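You operate a simulated robot arm through the tools that you are given. There is no shell and no other tool. Be economical: measure what you need, move in short steps, check, and stop when the job is done.

You are at the controls of a simulated two-armed robot. One attempt, no reset.

JOB
Pick up the closed carton marked "stock" from the steel stand with one hand, pass it to the other hand and put it on the roof of the dryer. Set down upright: closed carton.
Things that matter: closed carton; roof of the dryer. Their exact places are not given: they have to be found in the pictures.

Only the result counts: the job must be done as asked and must still hold three seconds after the hand-in. Knocking over, shifting, dropping, spilling or breaking anything else fails it.

ROBOT AND FRAMES
Two 7-joint arms with two-finger parallel grippers on one trunk, on a base that drives. Base frame: it is fixed to the floor where the robot stands at the start and does not move with it; the origin is under the middle of the robot, x ahead of it, y to its left, z up; the surface under the hand at the start is at about z = 0.74. Readings come in m, degrees, newtons and seconds.
The left shoulder is at the start at [-0.092, 0.119, 0.825], the right one opposite. With the tool pointing down near the work surface each hand reaches from about 0.16 to 0.58 m from the robot's upright axis, wherever it stands, measured 20 degrees to its own side. Places, roughly: roof of the dryer [-0.9, 4.2, 1.2]. Payload 3.43 kg a hand.
Tool frame (each hand has its own): the origin (TCP) lies between the finger pads and is the grasp point; the fingertips stand 0.03 m ahead of it; z points along the fingers, y is the line along which they close. The gripper opens to 0.094 m. The fingers are 0.028 m wide and 0.01 m thick; the gripper's body (0.05 by 0.096 m) begins 0.055 m behind the TCP.
Orientation is that of the tool frame in the base frame, as a unit quaternion [w, x, y, z]. With the fingers straight down and closing along the base's y, the tool's x points along the base's -x, its y along +y and its z along -z.

CONTROLS
- The arms move only by the tool apply_moves. It takes "left_deltas", "right_deltas" or both (then of equal length, played together; a hand with none holds still); each is a list of rows, each a list of 7 numbers: the shift along the tool's x, y, z in units of 500 mm (1.0 is 500 mm), then the turn, a rotation vector about the tool's x, y, z in units of 45 degrees (1.0 is 45 degrees), then the finger opening in m, from 0 to 0.094. In form: [[dx, dy, dz, rx, ry, rz, gripper], ...]. A call has 1 to 20 rows; each row is the pose to reach, as a shift and turn from the pose commanded when the call began, along the tool's axes at that moment. A call with a number of a shift or a turn outside -1 to 1 is refused whole. Each row takes 0.2 s and may step no farther than 0.05 m and 8.6 degrees from the row before; otherwise, or with a gripper value out of range, the whole call is refused. Where a pose cannot be reached the arm comes as near as it can. A force on the tool above 40 N (or 10 N above the force at the start of the call, whichever is more), or a blocked arm, ends the call early, and 0.2 s more pass. Each finger travels about 0.153 m/s and halts on what it meets, pressing with about 38 N; the grip force reading is that of the motor and also rises with nothing between the fingers. The clock runs only during rows and for 0.2 s after the last one: add rows that repeat a pose to give the fingers time. The reply holds the time, the measured pose of the TCP, the force on the tool along the base axes, the opening and the grip force, in the units named above and with some noise, with the torque about the TCP (base axes, N m) and any sound that the robot's microphone picked up.
- Cameras (640 x 400 px; columns grow to the right, rows downward): "scene" is now at [0.0264, -0.0188, 1.523]; the picture's right is [-0.27, -0.96, 0.00], its down [-0.79, 0.22, -0.57] and it looks along [0.55, -0.15, -0.82] (base axes); focal length 265 px, centre (320, 200). "left" rides on the left gripper at [0.076, -0.014, -0.103] in its tool frame; the picture's right is [0.18, 0.98, 0.00], its down [-0.75, 0.14, -0.64] and it looks along [-0.63, 0.12, 0.77] (tool axes); focal length 243 px, centre (320, 200). "right" rides on the right gripper at [0.076, 0.014, -0.102] in its tool frame; the picture's right is [-0.18, 0.98, 0.00], its down [-0.75, -0.14, -0.64] and it looks along [-0.63, -0.12, 0.77] (tool axes); focal length 243 px, centre (320, 200).
- snapshot(camera): a new picture of that camera. The clock stands still meanwhile.
- lift_body(by): slides the trunk up (or, below 0, down) by that many m; the arms and the scene camera ride with it, the base frame stays. It gives what a move gives, with no picture.
- steer(legs): drives the robot by 1 to 6 legs, each [ahead, left, turn to the left] in m, m and degrees, along the robot's own axes; the way and the turn of a leg run together, so that a leg with both is an arc; at most 1.5 m and 180 degrees a leg. The arms and the cameras ride along, it lands a little off, and it stops where it bumps. It gives what a move gives.
- pan_tilt(pan, tilt): turns the head with the scene camera to pan (to the left, within 143 degrees either way) and tilt (down, from -29 to 69), counted from straight ahead of the robot. It gives what a move gives.
- measure_at(camera, pixels): there is no depth. For up to 12 entries [column, row, z] of the newest picture of that camera ("zoom" is the newest enlarged one), the place [x, y] in the base frame at which the ray of that pixel passes the height z, good to about 0.003 m. The clock stands still meanwhile.
- zoom(camera, box): a new picture of the part [left, top, right, bottom] of that camera's present view, enlarged. The clock stands still meanwhile.
- sign_off(): hands the job in; it is judged then, once.

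Keep the steps short. Do not move on a guess: measure, check each grasp and each placing, and mend mistakes. In all there are 80 turns and 58 pictures (those below and enlarged ones count). Leave the grippers open and the arms clear of the work at the hand-in unless told otherwise, and finish with a single line.

The tools are called after "Call:" by a JSON object that holds its "op" and its "data". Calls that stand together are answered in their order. apply_moves: Moves the arms, as the interface text tells. Its arguments: {"type":"object","properties":{"left_deltas":{"type":"array"},"right_deltas":{"type":"array"}},"required":[]} The other tools are called the same way: lift_body (by) slides the trunk up or down; steer (legs) drives the base; pan_tilt (pan, tilt) turns the head that bears the scene camera; snapshot (camera) takes a picture; measure_at (camera, pixels) gives the place at which the rays of pixels pass given heights; zoom (camera, box) takes an enlarged picture of a part of a camera's view; sign_off () hands the job in.

At the start:

```text
time: 0.0
left_tool_pos: [0.3562, 0.0748, 1.0497]
left_tcp_rot: [0.0, -0.001, 1.0, -0.001]
left_ft_force: [-0.3, 0.5, 0.2]
left_moment: [0.01, 0.0, -0.02]
left_width: 0.0937
left_grip_force: 0.0
right_tool_pos: [0.299, -0.2094, 1.0128]
right_tcp_rot: [0.0, 0.001, 1.0, 0.0]
right_ft_force: [0.0, 0.8, -0.4]
right_moment: [-0.02, -0.01, -0.02]
right_width: 0.0943
right_grip_force: 0.1
trunk travel left (down, up): [-0.25, 0.085]
robot x, y, heading: [-0.002, -0.0, 0.1]
head pan, tilt: [-15.7, 55.5]
```

scene: 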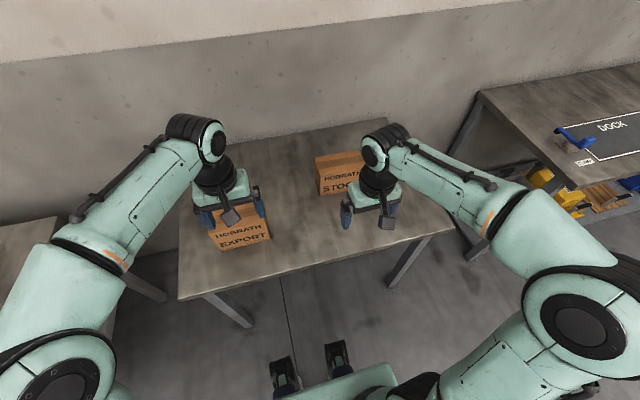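
right: 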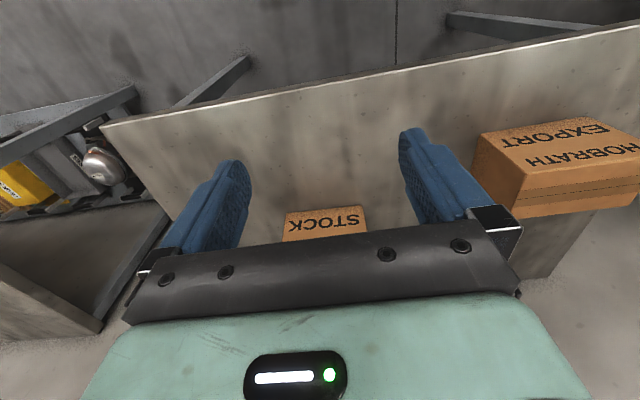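
left: 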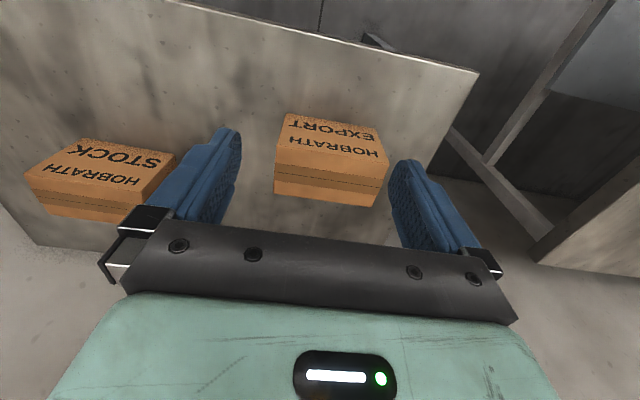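

I can see the STOCK carton near scene (340,172). I'm zooming in to find its edges.

Call:
{"op": "zoom", "data": {"camera": "scene", "box": [290, 130, 410, 205]}}

Call:
{"op": "zoom", "data": {"camera": "left", "box": [0, 110, 240, 260]}}

```text
5.33 times, centred on (350, 168) of scene
```

zoom: 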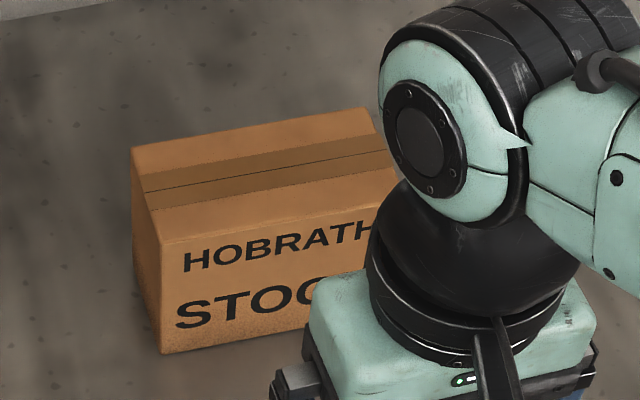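

```text
2.67 times, centred on (120, 185) of left
```

zoom: 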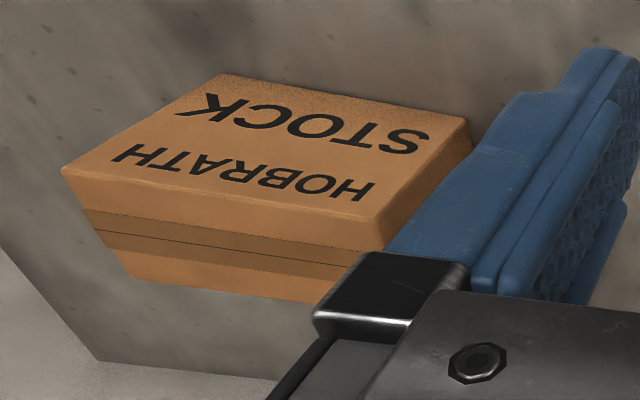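

Near face carries the label and the top carries the tape seam. Measuring the corners in both views.

Call:
{"op": "measure_at", "data": {"camera": "zoom", "pixels": [[217, 73, 0.74], [470, 120, 0.74], [62, 168, 0.84], [378, 218, 0.84], [62, 168, 0.86], [378, 218, 0.86], [62, 168, 0.88], [378, 218, 0.88], [130, 278, 0.86], [130, 278, 0.88]]}}

Call:
{"op": "measure_at", "data": {"camera": "scene", "pixels": [[320.4, 196.5, 0.74], [320, 175.5, 0.84], [320, 175.5, 0.86], [320, 175.5, 0.88], [314.7, 158.2, 0.84], [314.7, 158.2, 0.86], [314.7, 158.2, 0.88], [359.4, 150.7, 0.86], [359.4, 150.7, 0.84]]}}

```text
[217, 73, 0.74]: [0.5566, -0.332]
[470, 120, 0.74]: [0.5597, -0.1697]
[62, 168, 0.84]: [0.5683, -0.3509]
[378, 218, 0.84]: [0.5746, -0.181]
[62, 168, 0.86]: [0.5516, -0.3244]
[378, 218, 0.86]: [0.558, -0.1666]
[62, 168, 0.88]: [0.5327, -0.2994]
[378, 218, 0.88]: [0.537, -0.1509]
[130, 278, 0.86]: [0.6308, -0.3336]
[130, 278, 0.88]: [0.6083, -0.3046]
```

```text
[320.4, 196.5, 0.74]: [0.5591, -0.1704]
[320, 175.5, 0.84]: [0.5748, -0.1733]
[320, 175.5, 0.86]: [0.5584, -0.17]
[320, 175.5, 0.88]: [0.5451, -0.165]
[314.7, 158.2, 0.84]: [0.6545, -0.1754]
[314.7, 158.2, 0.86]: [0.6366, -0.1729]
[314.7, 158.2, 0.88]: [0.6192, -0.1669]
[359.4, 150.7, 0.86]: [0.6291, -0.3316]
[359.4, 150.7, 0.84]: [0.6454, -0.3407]
```

Carton: x 0.557–0.635, y −0.332…−0.169, top about 0.858, yaw about 1.5°. It sits beyond top-down reach, so I check the stand's near edge before driving, then look towards the dryer.

Call:
{"op": "measure_at", "data": {"camera": "scene", "pixels": [[181, 299, 0.74], [300, 268, 0.74], [452, 230, 0.74], [398, 124, 0.74], [285, 365, 0.3], [345, 350, 0.3], [285, 365, 0.6], [212, 222, 0.86], [270, 240, 0.74], [222, 250, 0.74]]}}

Call:
{"op": "pan_tilt", "data": {"pan": 100, "tilt": 15}}

Call:
{"op": "snapshot", "data": {"camera": "scene"}}

```text
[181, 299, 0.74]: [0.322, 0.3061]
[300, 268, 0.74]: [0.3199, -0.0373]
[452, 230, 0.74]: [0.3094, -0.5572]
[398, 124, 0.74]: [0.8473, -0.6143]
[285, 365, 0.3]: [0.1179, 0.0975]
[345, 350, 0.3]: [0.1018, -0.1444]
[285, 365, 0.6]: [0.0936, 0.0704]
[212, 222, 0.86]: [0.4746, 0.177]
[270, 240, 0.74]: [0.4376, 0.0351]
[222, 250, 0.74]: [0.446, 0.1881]
```

```text
time: 1.9
left_tool_pos: [0.3569, 0.0735, 1.0503]
left_tcp_rot: [-0.001, 0.0, 1.0, 0.001]
left_ft_force: [0.0, -0.1, 0.2]
left_moment: [0.0, 0.01, -0.02]
left_width: 0.0937
left_grip_force: 0.0
right_tool_pos: [0.2978, -0.2078, 1.0128]
right_tcp_rot: [0.0, 0.0, 1.0, 0.0]
right_ft_force: [0.3, -1.1, 0.4]
right_moment: [0.03, 0.02, -0.01]
right_width: 0.094
right_grip_force: 0.0
trunk travel left (down, up): [-0.25, 0.085]
robot x, y, heading: [-0.0029, -0.002, -0.0]
head pan, tilt: [100.0, 15.0]
```

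```text
52 pictures are left
```

scene: 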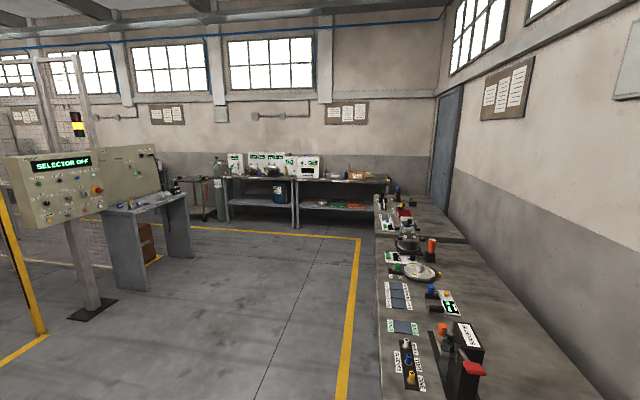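

The dryer should appear around (310,150). Zooming there.

Call:
{"op": "zoom", "data": {"camera": "scene", "box": [210, 120, 410, 245]}}

Call:
{"op": "measure_at", "data": {"camera": "scene", "pixels": [[298, 156, 1.2], [320, 156, 1.2], [295, 180, 0.9], [390, 180, 0.9], [297, 229, 0], [375, 210, 0.9], [375, 399, 0.9], [358, 240, 0], [230, 223, 0]]}}

```text
3.20 times, centred on (310, 182) of scene
```

zoom: 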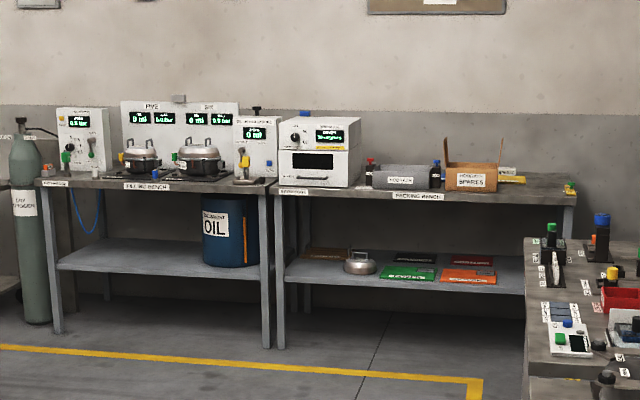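

```text
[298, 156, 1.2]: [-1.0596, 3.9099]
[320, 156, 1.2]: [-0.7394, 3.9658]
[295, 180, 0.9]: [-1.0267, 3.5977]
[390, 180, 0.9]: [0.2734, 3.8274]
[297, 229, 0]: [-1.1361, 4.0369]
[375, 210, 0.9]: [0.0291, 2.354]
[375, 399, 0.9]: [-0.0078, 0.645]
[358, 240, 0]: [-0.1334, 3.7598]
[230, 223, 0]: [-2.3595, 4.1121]
```

The dryer is the white unit on the packing bench, zoom (280–360, 117–187). I'll drive up 0.12 m so the carton is in reach, then look down.

Call:
{"op": "steer", "data": {"legs": [[0.12, 0, 0]]}}

Call:
{"op": "pan_tilt", "data": {"pan": -20, "tilt": 55}}

```text
time: 3.2
left_tool_pos: [0.4729, 0.0747, 1.05]
left_tcp_rot: [0.0, -0.001, 1.0, 0.0]
left_ft_force: [-0.1, 0.0, -0.1]
left_moment: [-0.05, 0.0, 0.01]
left_width: 0.0939
left_grip_force: 0.0
right_tool_pos: [0.4159, -0.2082, 1.0125]
right_tcp_rot: [0.001, -0.001, 1.0, 0.0]
right_ft_force: [0.1, -0.1, 0.0]
right_moment: [-0.01, 0.01, 0.01]
right_width: 0.0937
right_grip_force: 0.1
trunk travel left (down, up): [-0.25, 0.085]
robot x, y, heading: [0.1146, 0.0014, -0.1]
head pan, tilt: [100.0, 15.0]
```

```text
time: 5.2
left_tool_pos: [0.4728, 0.0745, 1.05]
left_tcp_rot: [0.0, -0.001, 1.0, 0.0]
left_ft_force: [0.1, -0.8, 0.3]
left_moment: [0.02, -0.02, 0.01]
left_width: 0.0942
left_grip_force: 0.0
right_tool_pos: [0.4152, -0.2068, 1.0122]
right_tcp_rot: [-0.001, -0.001, 1.0, 0.0]
right_ft_force: [-0.1, 0.0, -0.2]
right_moment: [0.0, 0.0, -0.02]
right_width: 0.0939
right_grip_force: 0.0
trunk travel left (down, up): [-0.25, 0.085]
robot x, y, heading: [0.1154, 0.0022, 0.1]
head pan, tilt: [-20.0, 55.0]
```

Before grasping, I'm testing whether the left hand can hold a 45°-forward pose at dryer-roof height: trunk up, then left hand raised and pitched.

Call:
{"op": "lift_body", "data": {"by": 0.083}}

Call:
{"op": "apply_moves", "data": {"left_deltas": [[0, 0, -0.05, 0, -0.17, 0, 0.094], [0, 0, -0.1, 0, -0.34, 0, 0.094], [0, 0, -0.15, 0, -0.51, 0, 0.094], [0, 0, -0.2, 0, -0.68, 0, 0.094], [0, 0, -0.26, 0, -0.85, 0, 0.094], [0, 0, -0.32, 0, -1.0, 0, 0.094], [0, 0, -0.36, 0, -1.0, 0, 0.094], [0, 0, -0.36, 0, -1.0, 0, 0.094], [0, 0, -0.36, 0, -1.0, 0, 0.094]]}}

```text
time: 6.4
left_tool_pos: [0.4721, 0.0752, 1.1337]
left_tcp_rot: [0.0, -0.001, 1.0, 0.0]
left_ft_force: [0.6, -0.7, 0.0]
left_moment: [0.0, 0.0, -0.02]
left_width: 0.0939
left_grip_force: 0.0
right_tool_pos: [0.4136, -0.2089, 1.0949]
right_tcp_rot: [0.0, -0.001, 1.0, 0.0]
right_ft_force: [-0.9, 0.3, 0.2]
right_moment: [0.01, -0.02, -0.02]
right_width: 0.0941
right_grip_force: 0.1
trunk travel left (down, up): [-0.333, 0.002]
robot x, y, heading: [0.1192, -0.0005, -0.1]
head pan, tilt: [-20.0, 55.0]
```

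```text
time: 8.4
left_tool_pos: [0.4705, 0.0758, 1.3131]
left_tcp_rot: [0.382, -0.002, 0.924, 0.001]
left_ft_force: [0.8, -0.7, -0.3]
left_moment: [0.02, 0.0, 0.01]
left_width: 0.0937
left_grip_force: 0.1
right_tool_pos: [0.4151, -0.2079, 1.0942]
right_tcp_rot: [0.0, -0.001, 1.0, -0.001]
right_ft_force: [0.1, 0.0, -0.3]
right_moment: [-0.01, 0.04, -0.01]
right_width: 0.0939
right_grip_force: 0.0
trunk travel left (down, up): [-0.333, 0.002]
robot x, y, heading: [0.1167, 0.0011, 0.3]
head pan, tilt: [-20.0, 55.0]
```

Reached. Testing 0.12 m further forward at the same height.

Call:
{"op": "apply_moves", "data": {"left_deltas": [[-0.06, 0, 0.06, 0, 0, 0, 0.094], [-0.12, 0, 0.12, 0, 0, 0, 0.094], [-0.17, 0, 0.17, 0, 0, 0, 0.094], [-0.17, 0, 0.17, 0, 0, 0, 0.094]], "right_deltas": [[0, 0, 0, 0, 0, -0.19, 0.094], [0, 0, 0, 0, 0, -0.38, 0.094], [0, 0, 0, 0, 0, -0.57, 0.094], [0, 0, 0, 0, 0, -0.76, 0.094]]}}

```text
time: 9.4
left_tool_pos: [0.5932, 0.0759, 1.3154]
left_tcp_rot: [0.383, 0.0, 0.924, 0.0]
left_ft_force: [0.2, 0.7, 0.2]
left_moment: [-0.02, -0.01, -0.02]
left_width: 0.0939
left_grip_force: 0.1
right_tool_pos: [0.4157, -0.208, 1.0953]
right_tcp_rot: [0.0, -0.296, 0.955, 0.0]
right_ft_force: [0.4, -0.3, 0.0]
right_moment: [-0.02, -0.02, -0.01]
right_width: 0.0938
right_grip_force: 0.1
trunk travel left (down, up): [-0.333, 0.002]
robot x, y, heading: [0.1154, 0.0004, -0.1]
head pan, tilt: [-20.0, 55.0]
```

Good. Now turn the right hand towards −90° about its axis, bring the left back, and lower the trunk again.

Call:
{"op": "apply_moves", "data": {"left_deltas": [[0.06, 0, -0.06, 0, 0, 0, 0.094], [0.12, 0, -0.12, 0, 0, 0, 0.094], [0.17, 0, -0.17, 0, 0, 0, 0.094], [0.17, 0, -0.17, 0, 0, 0, 0.094], [0.17, 0, -0.17, 0, 0, 0, 0.094], [0.17, 0, -0.17, 0, 0, 0, 0.094]], "right_deltas": [[0, 0, 0, 0, 0, -0.19, 0.094], [0, 0, 0, 0, 0, -0.38, 0.094], [0, 0, 0, 0, 0, -0.57, 0.094], [0, 0, 0, 0, 0, -0.76, 0.094], [0, 0, 0, 0, 0, -0.95, 0.094], [0, 0, 0, 0, 0, -1.0, 0.094]]}}

Call:
{"op": "lift_body", "data": {"by": -0.083}}

Call:
{"op": "snapshot", "data": {"camera": "scene"}}

```text
time: 10.8
left_tool_pos: [0.4701, 0.0743, 1.3122]
left_tcp_rot: [0.383, 0.0, 0.924, 0.0]
left_ft_force: [-0.3, -0.3, -0.4]
left_moment: [-0.04, -0.01, -0.05]
left_width: 0.0943
left_grip_force: 0.0
right_tool_pos: [0.4164, -0.2074, 1.0948]
right_tcp_rot: [0.0, -0.639, 0.769, 0.0]
right_ft_force: [1.4, -0.5, 0.2]
right_moment: [0.0, 0.0, 0.01]
right_width: 0.0941
right_grip_force: 0.1
trunk travel left (down, up): [-0.333, 0.002]
robot x, y, heading: [0.1155, -0.0036, 0.0]
head pan, tilt: [-20.0, 55.0]
```

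```text
time: 12.0
left_tool_pos: [0.4731, 0.074, 1.2301]
left_tcp_rot: [0.382, -0.001, 0.924, 0.0]
left_ft_force: [0.3, 0.4, -0.2]
left_moment: [0.02, 0.03, -0.01]
left_width: 0.0939
left_grip_force: 0.0
right_tool_pos: [0.4159, -0.2067, 1.0127]
right_tcp_rot: [0.0, -0.638, 0.77, 0.0]
right_ft_force: [0.0, -0.5, 0.4]
right_moment: [-0.02, 0.01, -0.01]
right_width: 0.0939
right_grip_force: 0.0
trunk travel left (down, up): [-0.25, 0.085]
robot x, y, heading: [0.1176, -0.0033, -0.0]
head pan, tilt: [-20.0, 55.0]
```

```text
50 pictures are left
```

scene: 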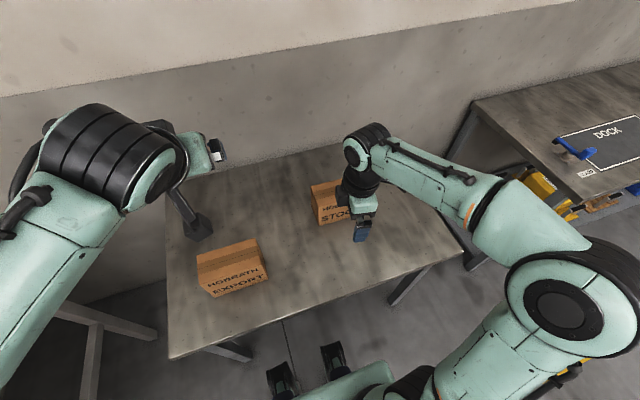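

Scene clear. Right hand: align yaw, move above the carton's right half and descend to a hover.

Call:
{"op": "apply_moves", "data": {"right_deltas": [[0.017, -0.076, 0, 0, 0, -0.1, 0.094], [0.035, -0.152, 0, 0, 0, -0.207, 0.094], [0.052, -0.227, 0, 0, 0, -0.207, 0.094], [0.07, -0.303, 0, 0, 0, -0.207, 0.094], [0.087, -0.379, 0, 0, 0, -0.207, 0.094], [0.087, -0.379, 0.08, 0, 0, -0.207, 0.094], [0.087, -0.379, 0.14, 0, 0, -0.207, 0.094], [0.087, -0.379, 0.14, 0, 0, -0.207, 0.094]]}}

Call:
{"op": "zoom", "data": {"camera": "scene", "box": [280, 120, 440, 220]}}

Call:
{"op": "snapshot", "data": {"camera": "right"}}

```text
time: 13.8
left_tool_pos: [0.4725, 0.0748, 1.2302]
left_tcp_rot: [0.383, -0.001, 0.924, 0.001]
left_ft_force: [-0.8, 0.4, 0.6]
left_moment: [0.01, 0.03, 0.02]
left_width: 0.0939
left_grip_force: 0.0
right_tool_pos: [0.5933, -0.2863, 0.9415]
right_tcp_rot: [0.0, -0.698, 0.716, 0.001]
right_ft_force: [0.3, -0.6, 0.0]
right_moment: [-0.03, -0.01, 0.02]
right_width: 0.0941
right_grip_force: 0.0
trunk travel left (down, up): [-0.25, 0.085]
robot x, y, heading: [0.1167, 0.0001, -0.0]
head pan, tilt: [-20.0, 55.0]
```

```text
4.00 times, centred on (360, 170) of scene
```

zoom: 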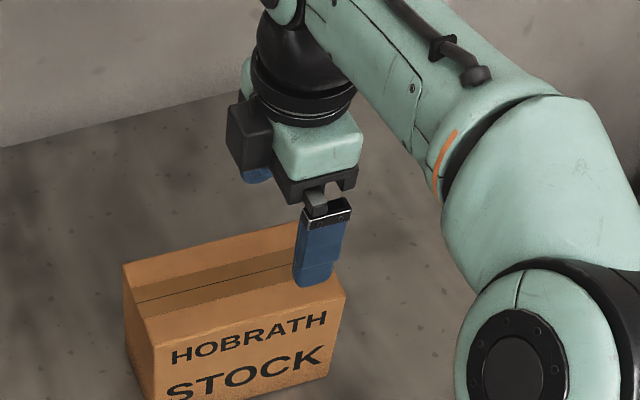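

```text
48 pictures are left
```

right: 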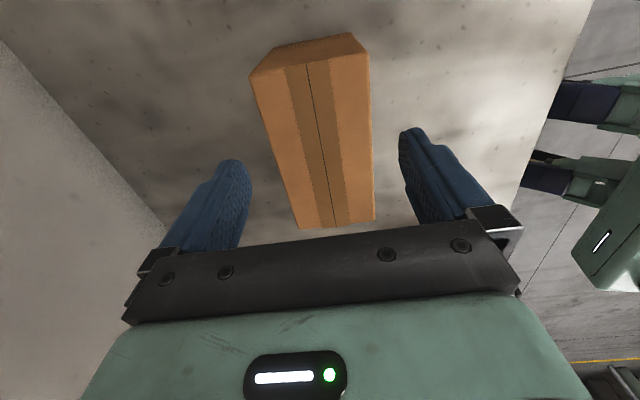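

Checking carton top edges from the right camera at z 0.858.

Call:
{"op": "measure_at", "data": {"camera": "right", "pixels": [[250, 75, 0.858], [369, 54, 0.858], [375, 220, 0.858], [300, 229, 0.858], [308, 62, 0.858], [337, 225, 0.858]]}}

Call:
{"op": "measure_at", "data": {"camera": "zoom", "pixels": [[320, 200, 0.858]]}}

```text
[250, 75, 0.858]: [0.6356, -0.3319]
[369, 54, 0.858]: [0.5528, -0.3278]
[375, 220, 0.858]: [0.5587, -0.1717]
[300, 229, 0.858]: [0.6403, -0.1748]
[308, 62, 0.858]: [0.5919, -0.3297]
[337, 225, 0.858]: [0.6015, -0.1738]
```

```text
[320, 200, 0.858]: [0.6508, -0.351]
```

Centre at this grip is x≈0.596; shift 2 mm and descend slowly to TCP z 0.82, watching the force.

Call:
{"op": "apply_moves", "data": {"right_deltas": [[0, -0.005, 0.04, 0, 0, 0, 0.094], [0, -0.005, 0.08, 0, 0, 0, 0.094], [0, -0.005, 0.11, 0, 0, 0, 0.094], [0, -0.005, 0.14, 0, 0, 0, 0.094], [0, -0.005, 0.17, 0, 0, 0, 0.094], [0, -0.005, 0.2, 0, 0, 0, 0.094], [0, -0.005, 0.23, 0, 0, 0, 0.094], [0, -0.005, 0.243, 0, 0, 0, 0.094]]}}

Call:
{"op": "snapshot", "data": {"camera": "right"}}

```text
time: 15.6
left_tool_pos: [0.4726, 0.075, 1.2308]
left_tcp_rot: [0.383, -0.001, 0.924, 0.0]
left_ft_force: [-0.3, 0.0, -0.6]
left_moment: [0.01, 0.02, -0.02]
left_width: 0.0941
left_grip_force: 0.1
right_tool_pos: [0.5966, -0.2855, 0.8207]
right_tcp_rot: [-0.001, -0.698, 0.716, 0.0]
right_ft_force: [0.5, -0.3, 0.4]
right_moment: [0.0, -0.01, -0.01]
right_width: 0.0942
right_grip_force: 0.0
trunk travel left (down, up): [-0.25, 0.085]
robot x, y, heading: [0.1202, 0.0024, 0.0]
head pan, tilt: [-20.0, 55.0]
```

```text
47 pictures are left
```

right: 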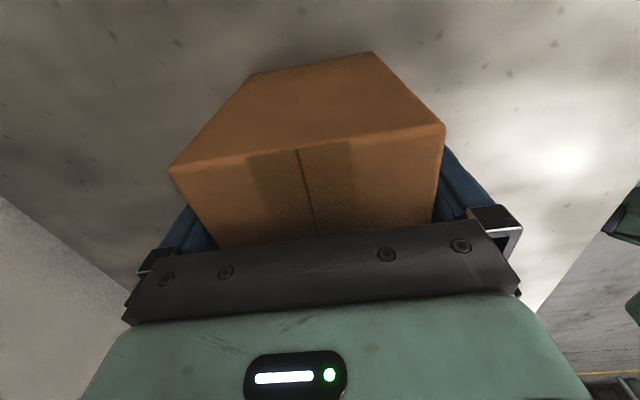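

Fingers straddle the carton with no contact. Closing.

Call:
{"op": "apply_moves", "data": {"right_deltas": [[0, 0, 0, 0, 0, 0, 0.08], [0, 0, 0, 0, 0, 0, 0.07], [0, 0, 0, 0, 0, 0, 0.06], [0, 0, 0, 0, 0, 0, 0.06]]}}

```text
time: 16.6
left_tool_pos: [0.4734, 0.0735, 1.23]
left_tcp_rot: [0.382, -0.001, 0.924, 0.001]
left_ft_force: [0.1, -0.2, 0.3]
left_moment: [0.02, 0.03, 0.01]
left_width: 0.094
left_grip_force: 0.1
right_tool_pos: [0.5957, -0.2859, 0.8199]
right_tcp_rot: [0.001, -0.698, 0.716, 0.0]
right_ft_force: [-1.9, 0.5, 0.5]
right_moment: [-0.18, -0.02, -0.01]
right_width: 0.0897
right_grip_force: 37.7
trunk travel left (down, up): [-0.25, 0.085]
robot x, y, heading: [0.1164, 0.0004, -0.1]
head pan, tilt: [-20.0, 55.0]
```

Gripped at width 0.0897. Lift slightly to test.

Call:
{"op": "apply_moves", "data": {"right_deltas": [[0, 0, -0.03, 0, 0, 0, 0.06], [0, 0, -0.06, 0, 0, 0, 0.06], [0, 0, -0.12, 0, 0, 0, 0.06], [0, 0, -0.18, 0, 0, 0, 0.06], [0, 0, -0.18, 0, 0, 0, 0.06]]}}

Call:
{"op": "snapshot", "data": {"camera": "scene"}}

Call:
{"op": "snapshot", "data": {"camera": "right"}}

```text
time: 17.8
left_tool_pos: [0.4739, 0.0735, 1.2309]
left_tcp_rot: [0.382, -0.001, 0.924, 0.001]
left_ft_force: [0.8, -0.3, 0.0]
left_moment: [0.02, 0.02, 0.0]
left_width: 0.0938
left_grip_force: 0.0
right_tool_pos: [0.5949, -0.2872, 0.9097]
right_tcp_rot: [0.0, -0.699, 0.715, 0.001]
right_ft_force: [0.2, 0.1, -4.6]
right_moment: [-0.18, 0.06, 0.0]
right_width: 0.0895
right_grip_force: 38.1
trunk travel left (down, up): [-0.25, 0.085]
robot x, y, heading: [0.1183, -0.0025, -0.1]
head pan, tilt: [-20.0, 55.0]
```

```text
46 pictures are left
```

scene: 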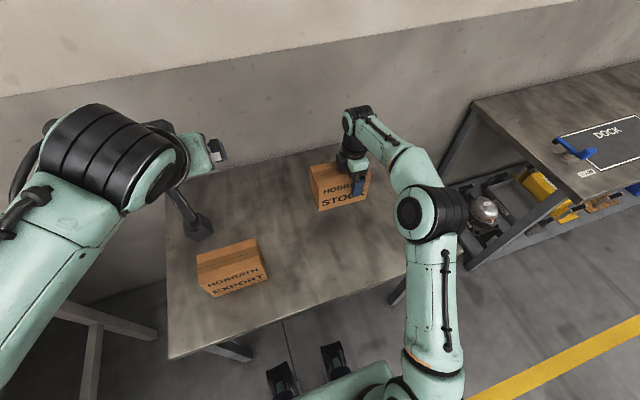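

```text
45 pictures are left
```

right: 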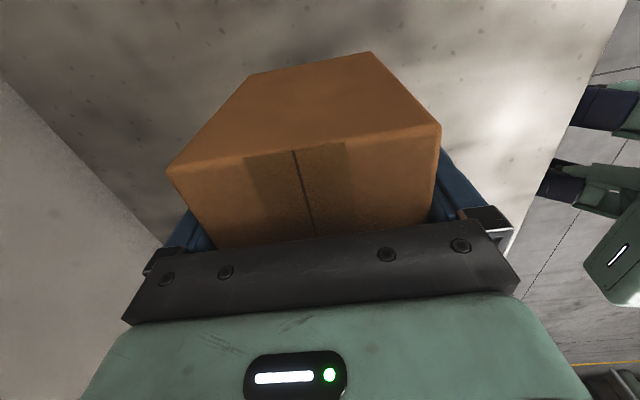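

Held firmly (≈0.47 kg), level. Lift it clear, bring it in towards the robot and swing it 40° so its free end faces the left arm.

Call:
{"op": "apply_moves", "data": {"right_deltas": [[0, 0, -0.09, 0, 0, 0, 0.06], [0, 0, -0.18, 0, 0, 0, 0.06], [0, 0, -0.27, 0, 0, 0, 0.06], [-0.03, 0.07, -0.3, 0, 0, -0.15, 0.06], [-0.06, 0.14, -0.3, 0, 0, -0.3, 0.06], [-0.09, 0.21, -0.3, 0, 0, -0.45, 0.06], [-0.12, 0.28, -0.3, 0, 0, -0.6, 0.06], [-0.14, 0.34, -0.3, 0, 0, -0.75, 0.06], [-0.164, 0.395, -0.3, 0, 0, -0.9, 0.06], [-0.164, 0.395, -0.3, 0, 0, -0.9, 0.06], [-0.164, 0.395, -0.3, 0, 0, -0.9, 0.06]]}}

Call:
{"op": "snapshot", "data": {"camera": "scene"}}

```text
time: 20.2
left_tool_pos: [0.4734, 0.0748, 1.2307]
left_tcp_rot: [0.383, 0.0, 0.924, 0.0]
left_ft_force: [-0.3, 0.4, 0.3]
left_moment: [0.02, 0.03, 0.0]
left_width: 0.094
left_grip_force: 0.1
right_tool_pos: [0.401, -0.1971, 1.0621]
right_tcp_rot: [0.0, 0.903, -0.43, 0.0]
right_ft_force: [0.1, 0.7, -4.8]
right_moment: [-0.13, -0.11, 0.0]
right_width: 0.0892
right_grip_force: 38.0
trunk travel left (down, up): [-0.25, 0.085]
robot x, y, heading: [0.1167, 0.0011, 0.3]
head pan, tilt: [-20.0, 55.0]
```

```text
44 pictures are left
```

scene: 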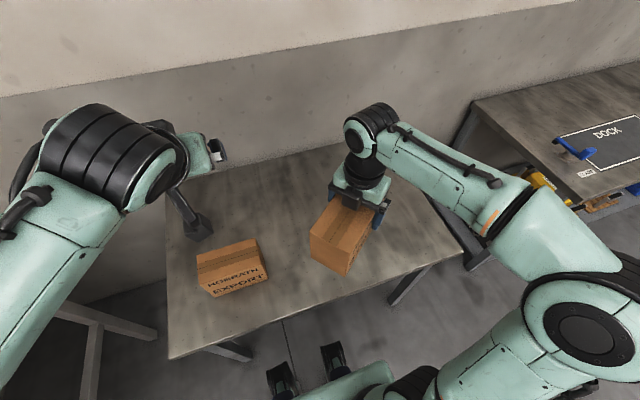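

Next: move the carton slightly outward with the right hand, while the left turns to azimuth −51° in place, then comes to a pre-grasp 0.12 m back from the carton's free end.

Call:
{"op": "apply_moves", "data": {"right_deltas": [[0.016, -0.05, 0, 0, 0, 0, 0.06], [0.032, -0.1, 0, 0, 0, 0, 0.06], [0.048, -0.15, 0, 0, 0, 0, 0.06], [0.064, -0.206, 0, 0, 0, 0, 0.06], [0.064, -0.206, 0, 0, 0, 0, 0.06], [0.064, -0.206, 0, 0, 0, 0, 0.06], [0.064, -0.206, 0, 0, 0, 0, 0.06]], "left_deltas": [[0, 0, 0, 0.115, 0, 0.115, 0.094], [0, 0, 0, 0.23, 0, 0.23, 0.094], [0, 0, 0, 0.345, 0, 0.345, 0.094], [0, 0, 0, 0.46, 0, 0.46, 0.094], [0, 0, 0, 0.575, 0, 0.575, 0.094], [0, 0, 0, 0.69, 0, 0.69, 0.094], [0, 0, 0, 0.801, 0, 0.801, 0.094]]}}

Call:
{"op": "snapshot", "data": {"camera": "left"}}

Call:
{"op": "snapshot", "data": {"camera": "scene"}}

```text
time: 21.8
left_tool_pos: [0.4731, 0.074, 1.2303]
left_tcp_rot: [0.346, 0.398, 0.834, -0.164]
left_ft_force: [0.1, -0.1, 0.4]
left_moment: [-0.03, 0.03, -0.01]
left_width: 0.0941
left_grip_force: 0.0
right_tool_pos: [0.5003, -0.159, 1.0607]
right_tcp_rot: [0.0, 0.903, -0.429, 0.0]
right_ft_force: [0.0, -0.1, -4.5]
right_moment: [-0.12, -0.12, -0.04]
right_width: 0.089
right_grip_force: 38.3
trunk travel left (down, up): [-0.25, 0.085]
robot x, y, heading: [0.118, -0.0016, 0.2]
head pan, tilt: [-20.0, 55.0]
```

```text
43 pictures are left
```

left: 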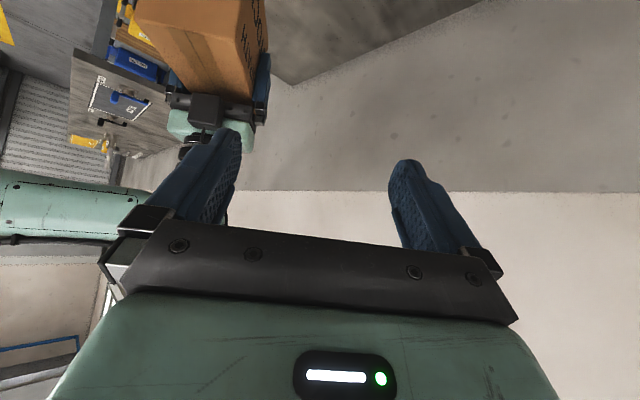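

```text
42 pictures are left
```

scene: 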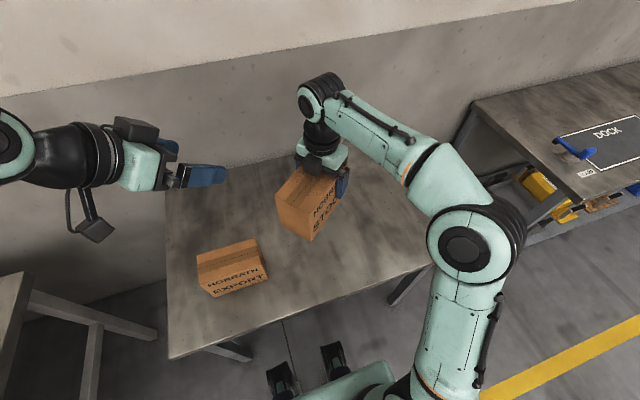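

Orientation is right. Move the left hand to the pre-grasp.

Call:
{"op": "apply_moves", "data": {"left_deltas": [[0.018, -0.063, 0.042, 0, 0, 0, 0.094], [0.036, -0.125, 0.084, 0, 0, 0, 0.094], [0.054, -0.188, 0.126, 0, 0, 0, 0.094], [0.072, -0.25, 0.168, 0, 0, 0, 0.094], [0.072, -0.25, 0.168, 0, 0, 0, 0.094]]}}

Call:
{"op": "snapshot", "data": {"camera": "left"}}

Call:
{"op": "zoom", "data": {"camera": "scene", "box": [200, 80, 440, 260]}}

```text
time: 23.0
left_tool_pos: [0.3956, -0.0302, 1.142]
left_tcp_rot: [0.345, 0.396, 0.835, -0.164]
left_ft_force: [-0.5, 0.0, -0.9]
left_moment: [0.02, -0.04, 0.0]
left_width: 0.0939
left_grip_force: 0.0
right_tool_pos: [0.5007, -0.159, 1.0597]
right_tcp_rot: [0.0, 0.903, -0.43, 0.0]
right_ft_force: [-0.3, -1.0, -4.3]
right_moment: [-0.15, -0.1, 0.0]
right_width: 0.0892
right_grip_force: 38.0
trunk travel left (down, up): [-0.25, 0.085]
robot x, y, heading: [0.1163, -0.0014, 0.2]
head pan, tilt: [-20.0, 55.0]
```

```text
41 pictures are left
```

left: 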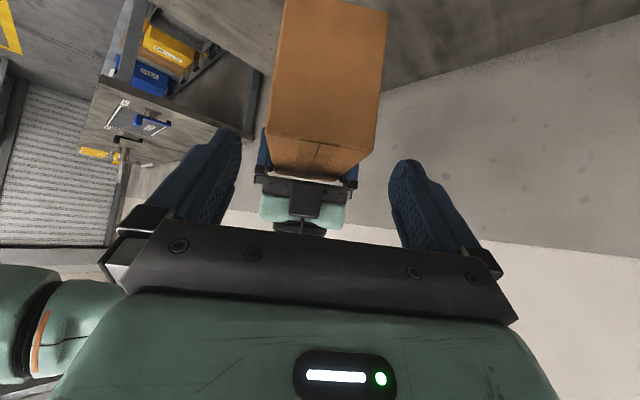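

```text
2.22 times, centred on (320, 170) of scene
```

zoom: 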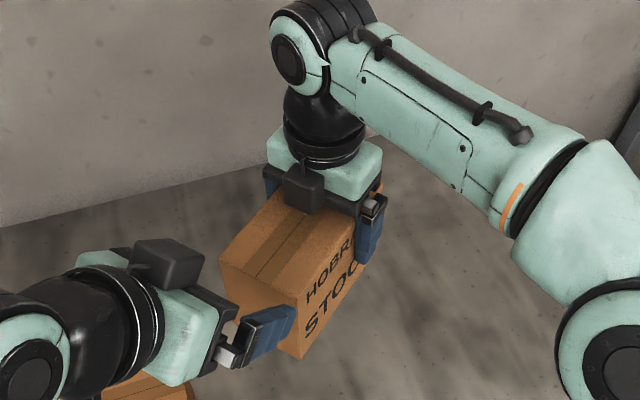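

Right hand still holds; pre-grasp reached. To keep the two hand housings apart I'll flatten the left pitch to 30° and stage it just short of the carton's end.

Call:
{"op": "apply_moves", "data": {"left_deltas": [[0.01, 0, 0.01, 0, -0.17, 0, 0.094], [0.02, 0.001, 0.03, 0, -0.333, 0, 0.094], [0.045, 0.002, 0.065, 0, -0.333, 0, 0.094], [0.045, 0.002, 0.065, 0, -0.333, 0, 0.094], [0.045, 0.002, 0.065, 0, -0.333, 0, 0.094]]}}

Call:
{"op": "zoom", "data": {"camera": "left", "box": [120, 0, 520, 250]}}

Call:
{"op": "zoom", "data": {"camera": "scene", "box": [220, 110, 380, 250]}}

```text
time: 24.2
left_tool_pos: [0.4029, -0.0343, 1.1054]
left_tcp_rot: [0.451, 0.372, 0.782, -0.215]
left_ft_force: [0.0, 0.0, -0.1]
left_moment: [0.0, 0.0, 0.0]
left_width: 0.094
left_grip_force: 0.1
right_tool_pos: [0.5008, -0.1586, 1.0607]
right_tcp_rot: [-0.001, 0.903, -0.43, 0.0]
right_ft_force: [0.6, -0.8, -5.2]
right_moment: [-0.12, -0.11, 0.03]
right_width: 0.0897
right_grip_force: 37.9
trunk travel left (down, up): [-0.25, 0.085]
robot x, y, heading: [0.1173, -0.0002, 0.2]
head pan, tilt: [-20.0, 55.0]
```

```text
1.60 times, centred on (320, 125) of left
```

zoom: 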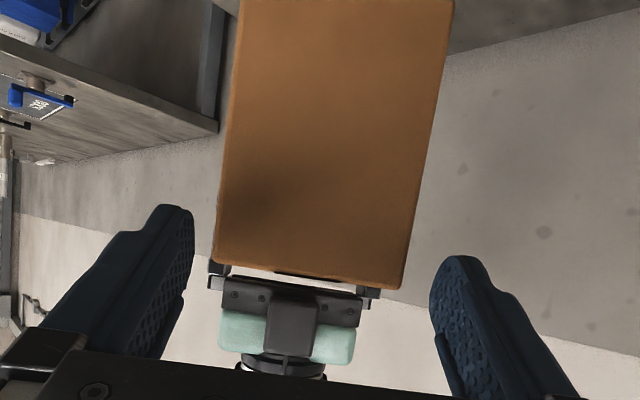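

```text
2.86 times, centred on (300, 180) of scene
```

zoom: 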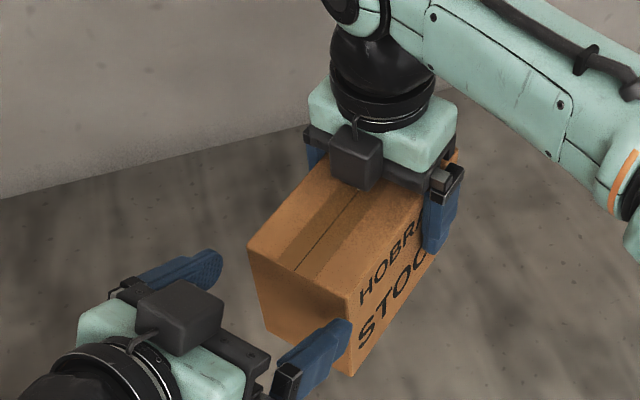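

Measuring the carton's top end corners in the scene zoom, and taking a fresh left view to cross-check.

Call:
{"op": "measure_at", "data": {"camera": "zoom", "pixels": [[249, 248, 1.098], [347, 292, 1.098], [298, 270, 1.098]]}}

Call:
{"op": "snapshot", "data": {"camera": "left"}}

Call:
{"op": "measure_at", "data": {"camera": "left", "pixels": [[253.5, 164, 1.098], [370, 181, 1.098], [253.5, 164, 1.09], [370, 181, 1.09]]}}

```text
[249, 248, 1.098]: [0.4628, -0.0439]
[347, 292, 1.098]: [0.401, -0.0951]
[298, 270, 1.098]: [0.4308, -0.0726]
```

```text
37 pictures are left
```

left: 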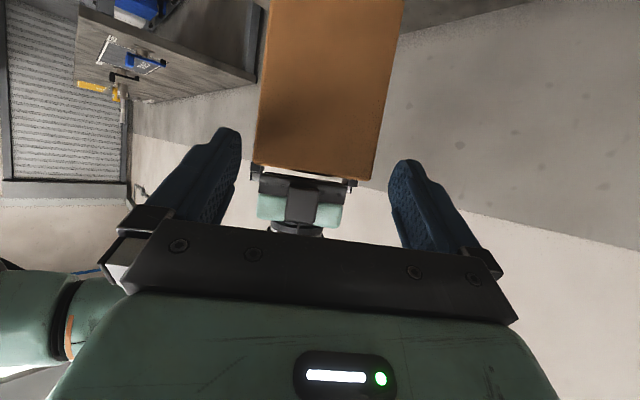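

```text
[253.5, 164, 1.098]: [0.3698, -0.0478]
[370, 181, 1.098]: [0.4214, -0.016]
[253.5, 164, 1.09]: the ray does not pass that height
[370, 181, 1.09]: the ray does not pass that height
```

Carton centre is about 2 mm to the tool's −y; I correct for that and advance 0.09 m along the fingers.

Call:
{"op": "apply_moves", "data": {"left_deltas": [[0.001, -0.004, 0.03, 0, 0, 0, 0.094], [0.002, -0.004, 0.06, 0, 0, 0, 0.094], [0.003, -0.004, 0.09, 0, 0, 0, 0.094], [0.004, -0.004, 0.12, 0, 0, 0, 0.094], [0.005, -0.004, 0.15, 0, 0, 0, 0.094], [0.005, -0.004, 0.18, 0, 0, 0, 0.094], [0.005, -0.004, 0.18, 0, 0, 0, 0.094]]}}

Call:
{"op": "snapshot", "data": {"camera": "left"}}

Call:
{"op": "zoom", "data": {"camera": "scene", "box": [220, 110, 380, 250]}}

```text
time: 25.8
left_tool_pos: [0.4498, -0.0965, 1.0597]
left_tcp_rot: [0.452, 0.372, 0.782, -0.215]
left_ft_force: [0.0, -0.4, -0.5]
left_moment: [-0.01, 0.03, -0.04]
left_width: 0.094
left_grip_force: 0.0
right_tool_pos: [0.4997, -0.1578, 1.0611]
right_tcp_rot: [0.0, 0.903, -0.43, 0.0]
right_ft_force: [-0.5, -0.3, -4.4]
right_moment: [-0.15, -0.12, 0.01]
right_width: 0.0892
right_grip_force: 37.9
trunk travel left (down, up): [-0.25, 0.085]
robot x, y, heading: [0.1199, 0.0026, 0.0]
head pan, tilt: [-20.0, 55.0]
```

```text
36 pictures are left
```

left: 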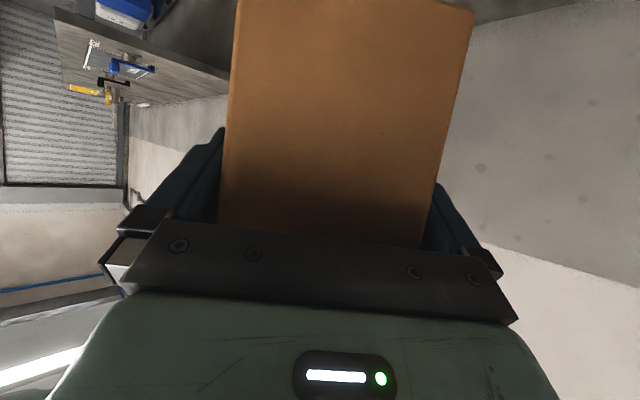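

```text
2.86 times, centred on (300, 180) of scene
```

zoom: 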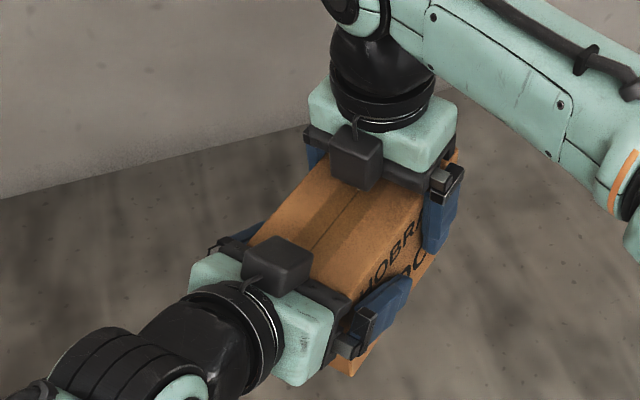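

The fingers straddle the carton end, no contact force, and the hands are clear of each other. Close the left hand.

Call:
{"op": "apply_moves", "data": {"left_deltas": [[0, 0, 0, 0, 0, 0, 0.085], [0, 0, 0, 0, 0, 0, 0.075], [0, 0, 0, 0, 0, 0, 0.06], [0, 0, 0, 0, 0, 0, 0.06], [0, 0, 0, 0, 0, 0, 0.06]]}}

```text
time: 27.0
left_tool_pos: [0.449, -0.0954, 1.0578]
left_tcp_rot: [0.451, 0.372, 0.782, -0.215]
left_ft_force: [6.8, 2.1, 0.5]
left_moment: [-0.14, 0.14, -0.55]
left_width: 0.0893
left_grip_force: 37.8
right_tool_pos: [0.5006, -0.1581, 1.0618]
right_tcp_rot: [0.0, 0.903, -0.43, 0.0]
right_ft_force: [-6.2, -2.9, -4.3]
right_moment: [0.02, -0.21, 1.1]
right_width: 0.0893
right_grip_force: 37.3
trunk travel left (down, up): [-0.25, 0.085]
robot x, y, heading: [0.1225, -0.0018, -0.0]
head pan, tilt: [-20.0, 55.0]
```

Both hands hold it (7 N strain between them, acceptable). Open the right hand in place.

Call:
{"op": "apply_moves", "data": {"right_deltas": [[0, 0, 0, 0, 0, 0, 0.088], [0, 0, 0, 0, 0, 0, 0.094], [0, 0, 0, 0, 0, 0, 0.094], [0, 0, 0, 0, 0, 0, 0.094]], "left_deltas": [[0, 0, 0, 0, 0, 0, 0.06], [0, 0, 0, 0, 0, 0, 0.06], [0, 0, 0, 0, 0, 0, 0.06], [0, 0, 0, 0, 0, 0, 0.06]]}}

Call:
{"op": "snapshot", "data": {"camera": "right"}}

```text
time: 28.0
left_tool_pos: [0.45, -0.0973, 1.058]
left_tcp_rot: [0.451, 0.373, 0.782, -0.215]
left_ft_force: [0.2, 0.0, -0.3]
left_moment: [0.16, 0.15, -0.02]
left_width: 0.0894
left_grip_force: 38.3
right_tool_pos: [0.4995, -0.158, 1.0615]
right_tcp_rot: [0.0, 0.903, -0.43, 0.0]
right_ft_force: [0.1, -0.7, -0.3]
right_moment: [-0.01, 0.02, 0.01]
right_width: 0.0943
right_grip_force: 0.0
trunk travel left (down, up): [-0.25, 0.085]
robot x, y, heading: [0.1167, -0.001, 0.1]
head pan, tilt: [-20.0, 55.0]
```

```text
34 pictures are left
```

right: 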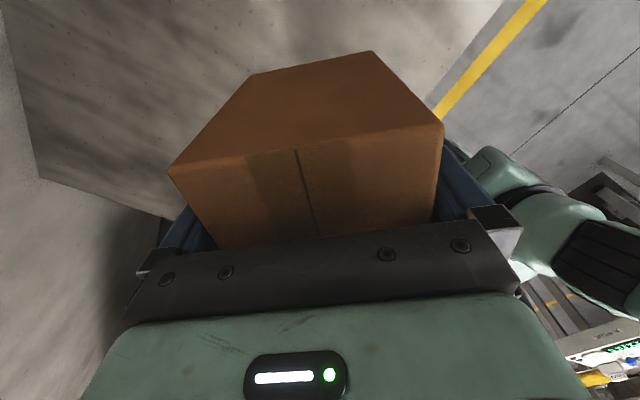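

Right is open and carries nothing. Withdraw it straight up slowly.

Call:
{"op": "apply_moves", "data": {"right_deltas": [[0, 0, -0.02, 0, 0, 0, 0.094], [0, 0, -0.05, 0, 0, 0, 0.094], [0, 0, -0.09, 0, 0, 0, 0.094], [0, 0, -0.15, 0, 0, 0, 0.094], [0, 0, -0.22, 0, 0, 0, 0.094], [0, 0, -0.28, 0, 0, 0, 0.094]]}}

Call:
{"op": "snapshot", "data": {"camera": "right"}}

Call:
{"op": "snapshot", "data": {"camera": "scene"}}

```text
time: 29.4
left_tool_pos: [0.4488, -0.0962, 1.0594]
left_tcp_rot: [0.451, 0.372, 0.782, -0.215]
left_ft_force: [0.7, -0.9, -0.1]
left_moment: [0.21, 0.15, 0.0]
left_width: 0.0894
left_grip_force: 37.9
right_tool_pos: [0.4998, -0.1579, 1.17]
right_tcp_rot: [0.0, 0.903, -0.43, 0.0]
right_ft_force: [0.5, 0.7, -0.1]
right_moment: [0.0, 0.01, -0.03]
right_width: 0.0939
right_grip_force: 0.1
right hand out of reach, approached as far as the arm can: row 6
trunk travel left (down, up): [-0.25, 0.085]
robot x, y, heading: [0.1188, 0.0009, 0.3]
head pan, tilt: [-20.0, 55.0]
```

```text
33 pictures are left
```

right: 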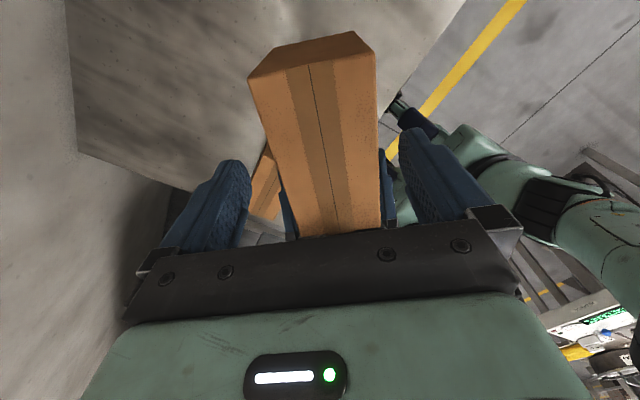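

```text
32 pictures are left
```

scene: 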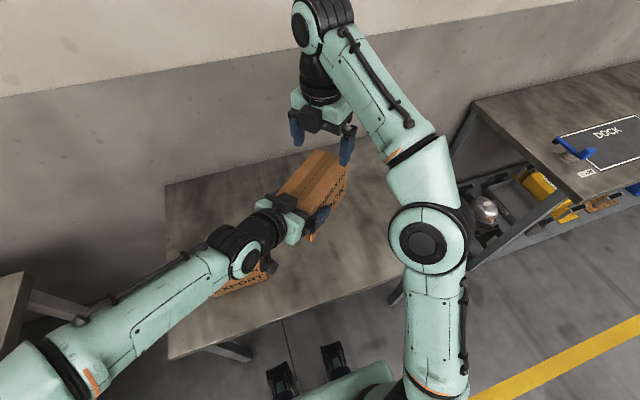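

Carton held level by the left hand. Move the right hand aside and tuck it in.

Call:
{"op": "apply_moves", "data": {"right_deltas": [[-0.005, 0.07, -0.21, 0, 0, 0, 0.094], [-0.01, 0.14, -0.21, 0, 0, 0.15, 0.094], [-0.015, 0.21, -0.21, 0, 0, 0.33, 0.094], [-0.02, 0.28, -0.2, 0, 0, 0.5, 0.094], [-0.03, 0.36, -0.19, 0, 0, 0.67, 0.094], [-0.03, 0.36, -0.17, 0, 0, 0.84, 0.094], [-0.03, 0.36, -0.15, 0, 0, 0.9, 0.094]]}}

```text
refused: row 1 steps farther than a row can; nothing moved
```

The z offset should start from the current pose; fixing.

Call:
{"op": "apply_moves", "data": {"right_deltas": [[-0.005, 0.07, 0, 0, 0, 0, 0.094], [-0.01, 0.14, 0, 0, 0, 0.15, 0.094], [-0.015, 0.21, 0, 0, 0, 0.33, 0.094], [-0.02, 0.28, 0, 0, 0, 0.5, 0.094], [-0.03, 0.36, 0, 0, 0, 0.67, 0.094], [-0.03, 0.36, 0.05, 0, 0, 0.84, 0.094], [-0.03, 0.36, 0.1, 0, 0, 0.9, 0.094]]}}

```text
time: 31.0
left_tool_pos: [0.4484, -0.0957, 1.059]
left_tcp_rot: [0.451, 0.372, 0.782, -0.215]
left_ft_force: [0.4, -0.3, 0.2]
left_moment: [0.16, 0.14, 0.02]
left_width: 0.0894
left_grip_force: 37.4
right_tool_pos: [0.3517, -0.2593, 1.1195]
right_tcp_rot: [0.0, -0.698, 0.716, 0.0]
right_ft_force: [-0.5, 0.1, -0.7]
right_moment: [-0.01, 0.02, 0.02]
right_width: 0.094
right_grip_force: 0.1
trunk travel left (down, up): [-0.25, 0.085]
robot x, y, heading: [0.1157, 0.0015, 0.3]
head pan, tilt: [-20.0, 55.0]
```

Now raise the left hand and swing the carton to point straight ahead, then look round before driving.

Call:
{"op": "apply_moves", "data": {"left_deltas": [[-0.005, 0.025, -0.055, -0.14, 0, -0.081, 0.06], [-0.01, 0.05, -0.11, -0.28, 0, -0.162, 0.06], [-0.015, 0.075, -0.165, -0.42, 0, -0.243, 0.06], [-0.02, 0.1, -0.22, -0.56, 0, -0.324, 0.06], [-0.025, 0.125, -0.275, -0.7, 0, -0.405, 0.06], [-0.03, 0.15, -0.33, -0.84, 0, -0.486, 0.06], [-0.035, 0.175, -0.38, -0.981, 0, -0.567, 0.06], [-0.035, 0.175, -0.38, -0.981, 0, -0.567, 0.06]]}}

Call:
{"op": "pan_tilt", "data": {"pan": 130, "tilt": 30}}

Call:
{"op": "snapshot", "data": {"camera": "scene"}}

Call:
{"op": "measure_at", "data": {"camera": "scene", "pixels": [[100, 200, 0], [320, 200, 0], [540, 200, 0], [100, 300, 0], [320, 300, 0], [540, 300, 0], [540, 380, 0.9]]}}

```text
time: 32.8
left_tool_pos: [0.4193, 0.0794, 1.1684]
left_tcp_rot: [0.5, -0.001, 0.866, 0.0]
left_ft_force: [-0.3, 0.2, -4.9]
left_moment: [0.02, 0.21, -0.04]
left_width: 0.0891
left_grip_force: 38.0
left hand out of reach, approached as far as the arm can: row 1
right_tool_pos: [0.351, -0.2599, 1.119]
right_tcp_rot: [0.0, -0.699, 0.716, -0.001]
right_ft_force: [0.1, -0.2, -0.9]
right_moment: [0.01, 0.0, 0.01]
right_width: 0.0939
right_grip_force: 0.1
trunk travel left (down, up): [-0.25, 0.085]
robot x, y, heading: [0.1174, -0.0021, -0.1]
head pan, tilt: [-20.0, 55.0]
```

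```text
time: 35.1
left_tool_pos: [0.4198, 0.0801, 1.1686]
left_tcp_rot: [0.5, 0.0, 0.866, 0.0]
left_ft_force: [-0.8, 0.5, -4.6]
left_moment: [-0.02, 0.24, -0.04]
left_width: 0.0892
left_grip_force: 37.9
right_tool_pos: [0.3513, -0.2603, 1.1207]
right_tcp_rot: [0.0, -0.698, 0.716, 0.0]
right_ft_force: [0.5, 0.1, -1.1]
right_moment: [0.0, -0.01, -0.01]
right_width: 0.0938
right_grip_force: 0.1
trunk travel left (down, up): [-0.25, 0.085]
robot x, y, heading: [0.1152, -0.0015, 0.1]
head pan, tilt: [130.0, 30.0]
```

```text
31 pictures are left
```

scene: 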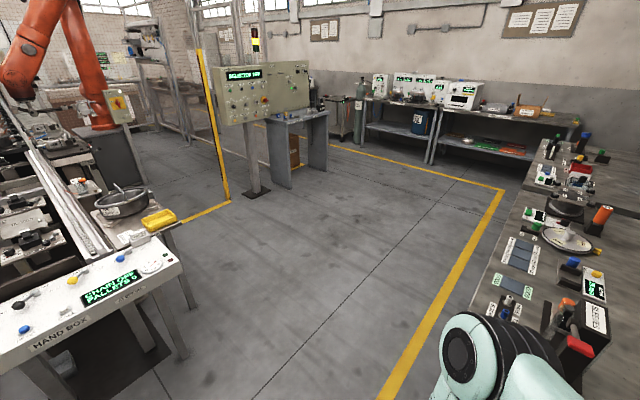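

```text
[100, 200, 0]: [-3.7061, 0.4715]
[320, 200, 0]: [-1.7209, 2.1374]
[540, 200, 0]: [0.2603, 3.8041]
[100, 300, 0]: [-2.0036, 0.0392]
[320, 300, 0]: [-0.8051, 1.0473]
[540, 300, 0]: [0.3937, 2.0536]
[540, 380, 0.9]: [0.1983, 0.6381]
```

Measuring the obstacles: hand box, its leg, console post, side bench edge, yellow line, dryer bench.

Call:
{"op": "measure_at", "data": {"camera": "scene", "pixels": [[183, 268, 0.9], [185, 355, 0], [70, 400, 0], [257, 195, 0], [290, 188, 0], [328, 172, 0], [530, 190, 0.9], [470, 310, 0.9], [385, 395, 0], [427, 163, 0], [228, 205, 0], [160, 225, 0.9]]}}

Call:
{"op": "pan_tilt", "data": {"pan": 143, "tilt": 50}}

Call:
{"op": "snapshot", "data": {"camera": "scene"}}

```text
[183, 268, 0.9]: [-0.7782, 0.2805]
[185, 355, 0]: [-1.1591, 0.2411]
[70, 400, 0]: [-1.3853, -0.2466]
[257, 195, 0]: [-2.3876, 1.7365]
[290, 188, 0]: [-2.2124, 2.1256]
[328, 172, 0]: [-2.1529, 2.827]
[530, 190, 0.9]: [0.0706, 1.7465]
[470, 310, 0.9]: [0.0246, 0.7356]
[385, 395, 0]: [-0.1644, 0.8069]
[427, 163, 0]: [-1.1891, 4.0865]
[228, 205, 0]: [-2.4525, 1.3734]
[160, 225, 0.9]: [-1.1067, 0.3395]
```

```text
time: 35.9
left_tool_pos: [0.4193, 0.0789, 1.1698]
left_tcp_rot: [0.5, -0.001, 0.866, 0.0]
left_ft_force: [0.4, -0.6, -4.1]
left_moment: [-0.01, 0.24, 0.0]
left_width: 0.0893
left_grip_force: 38.3
right_tool_pos: [0.3509, -0.2595, 1.1199]
right_tcp_rot: [0.0, -0.698, 0.716, -0.001]
right_ft_force: [-0.9, -0.6, -0.1]
right_moment: [0.01, 0.02, 0.0]
right_width: 0.0937
right_grip_force: 0.0
trunk travel left (down, up): [-0.25, 0.085]
robot x, y, heading: [0.1166, -0.0013, -0.3]
head pan, tilt: [143.0, 50.0]
```

```text
30 pictures are left
```

scene: 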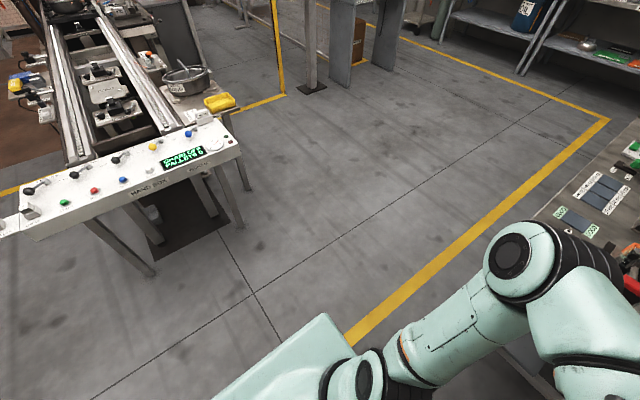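

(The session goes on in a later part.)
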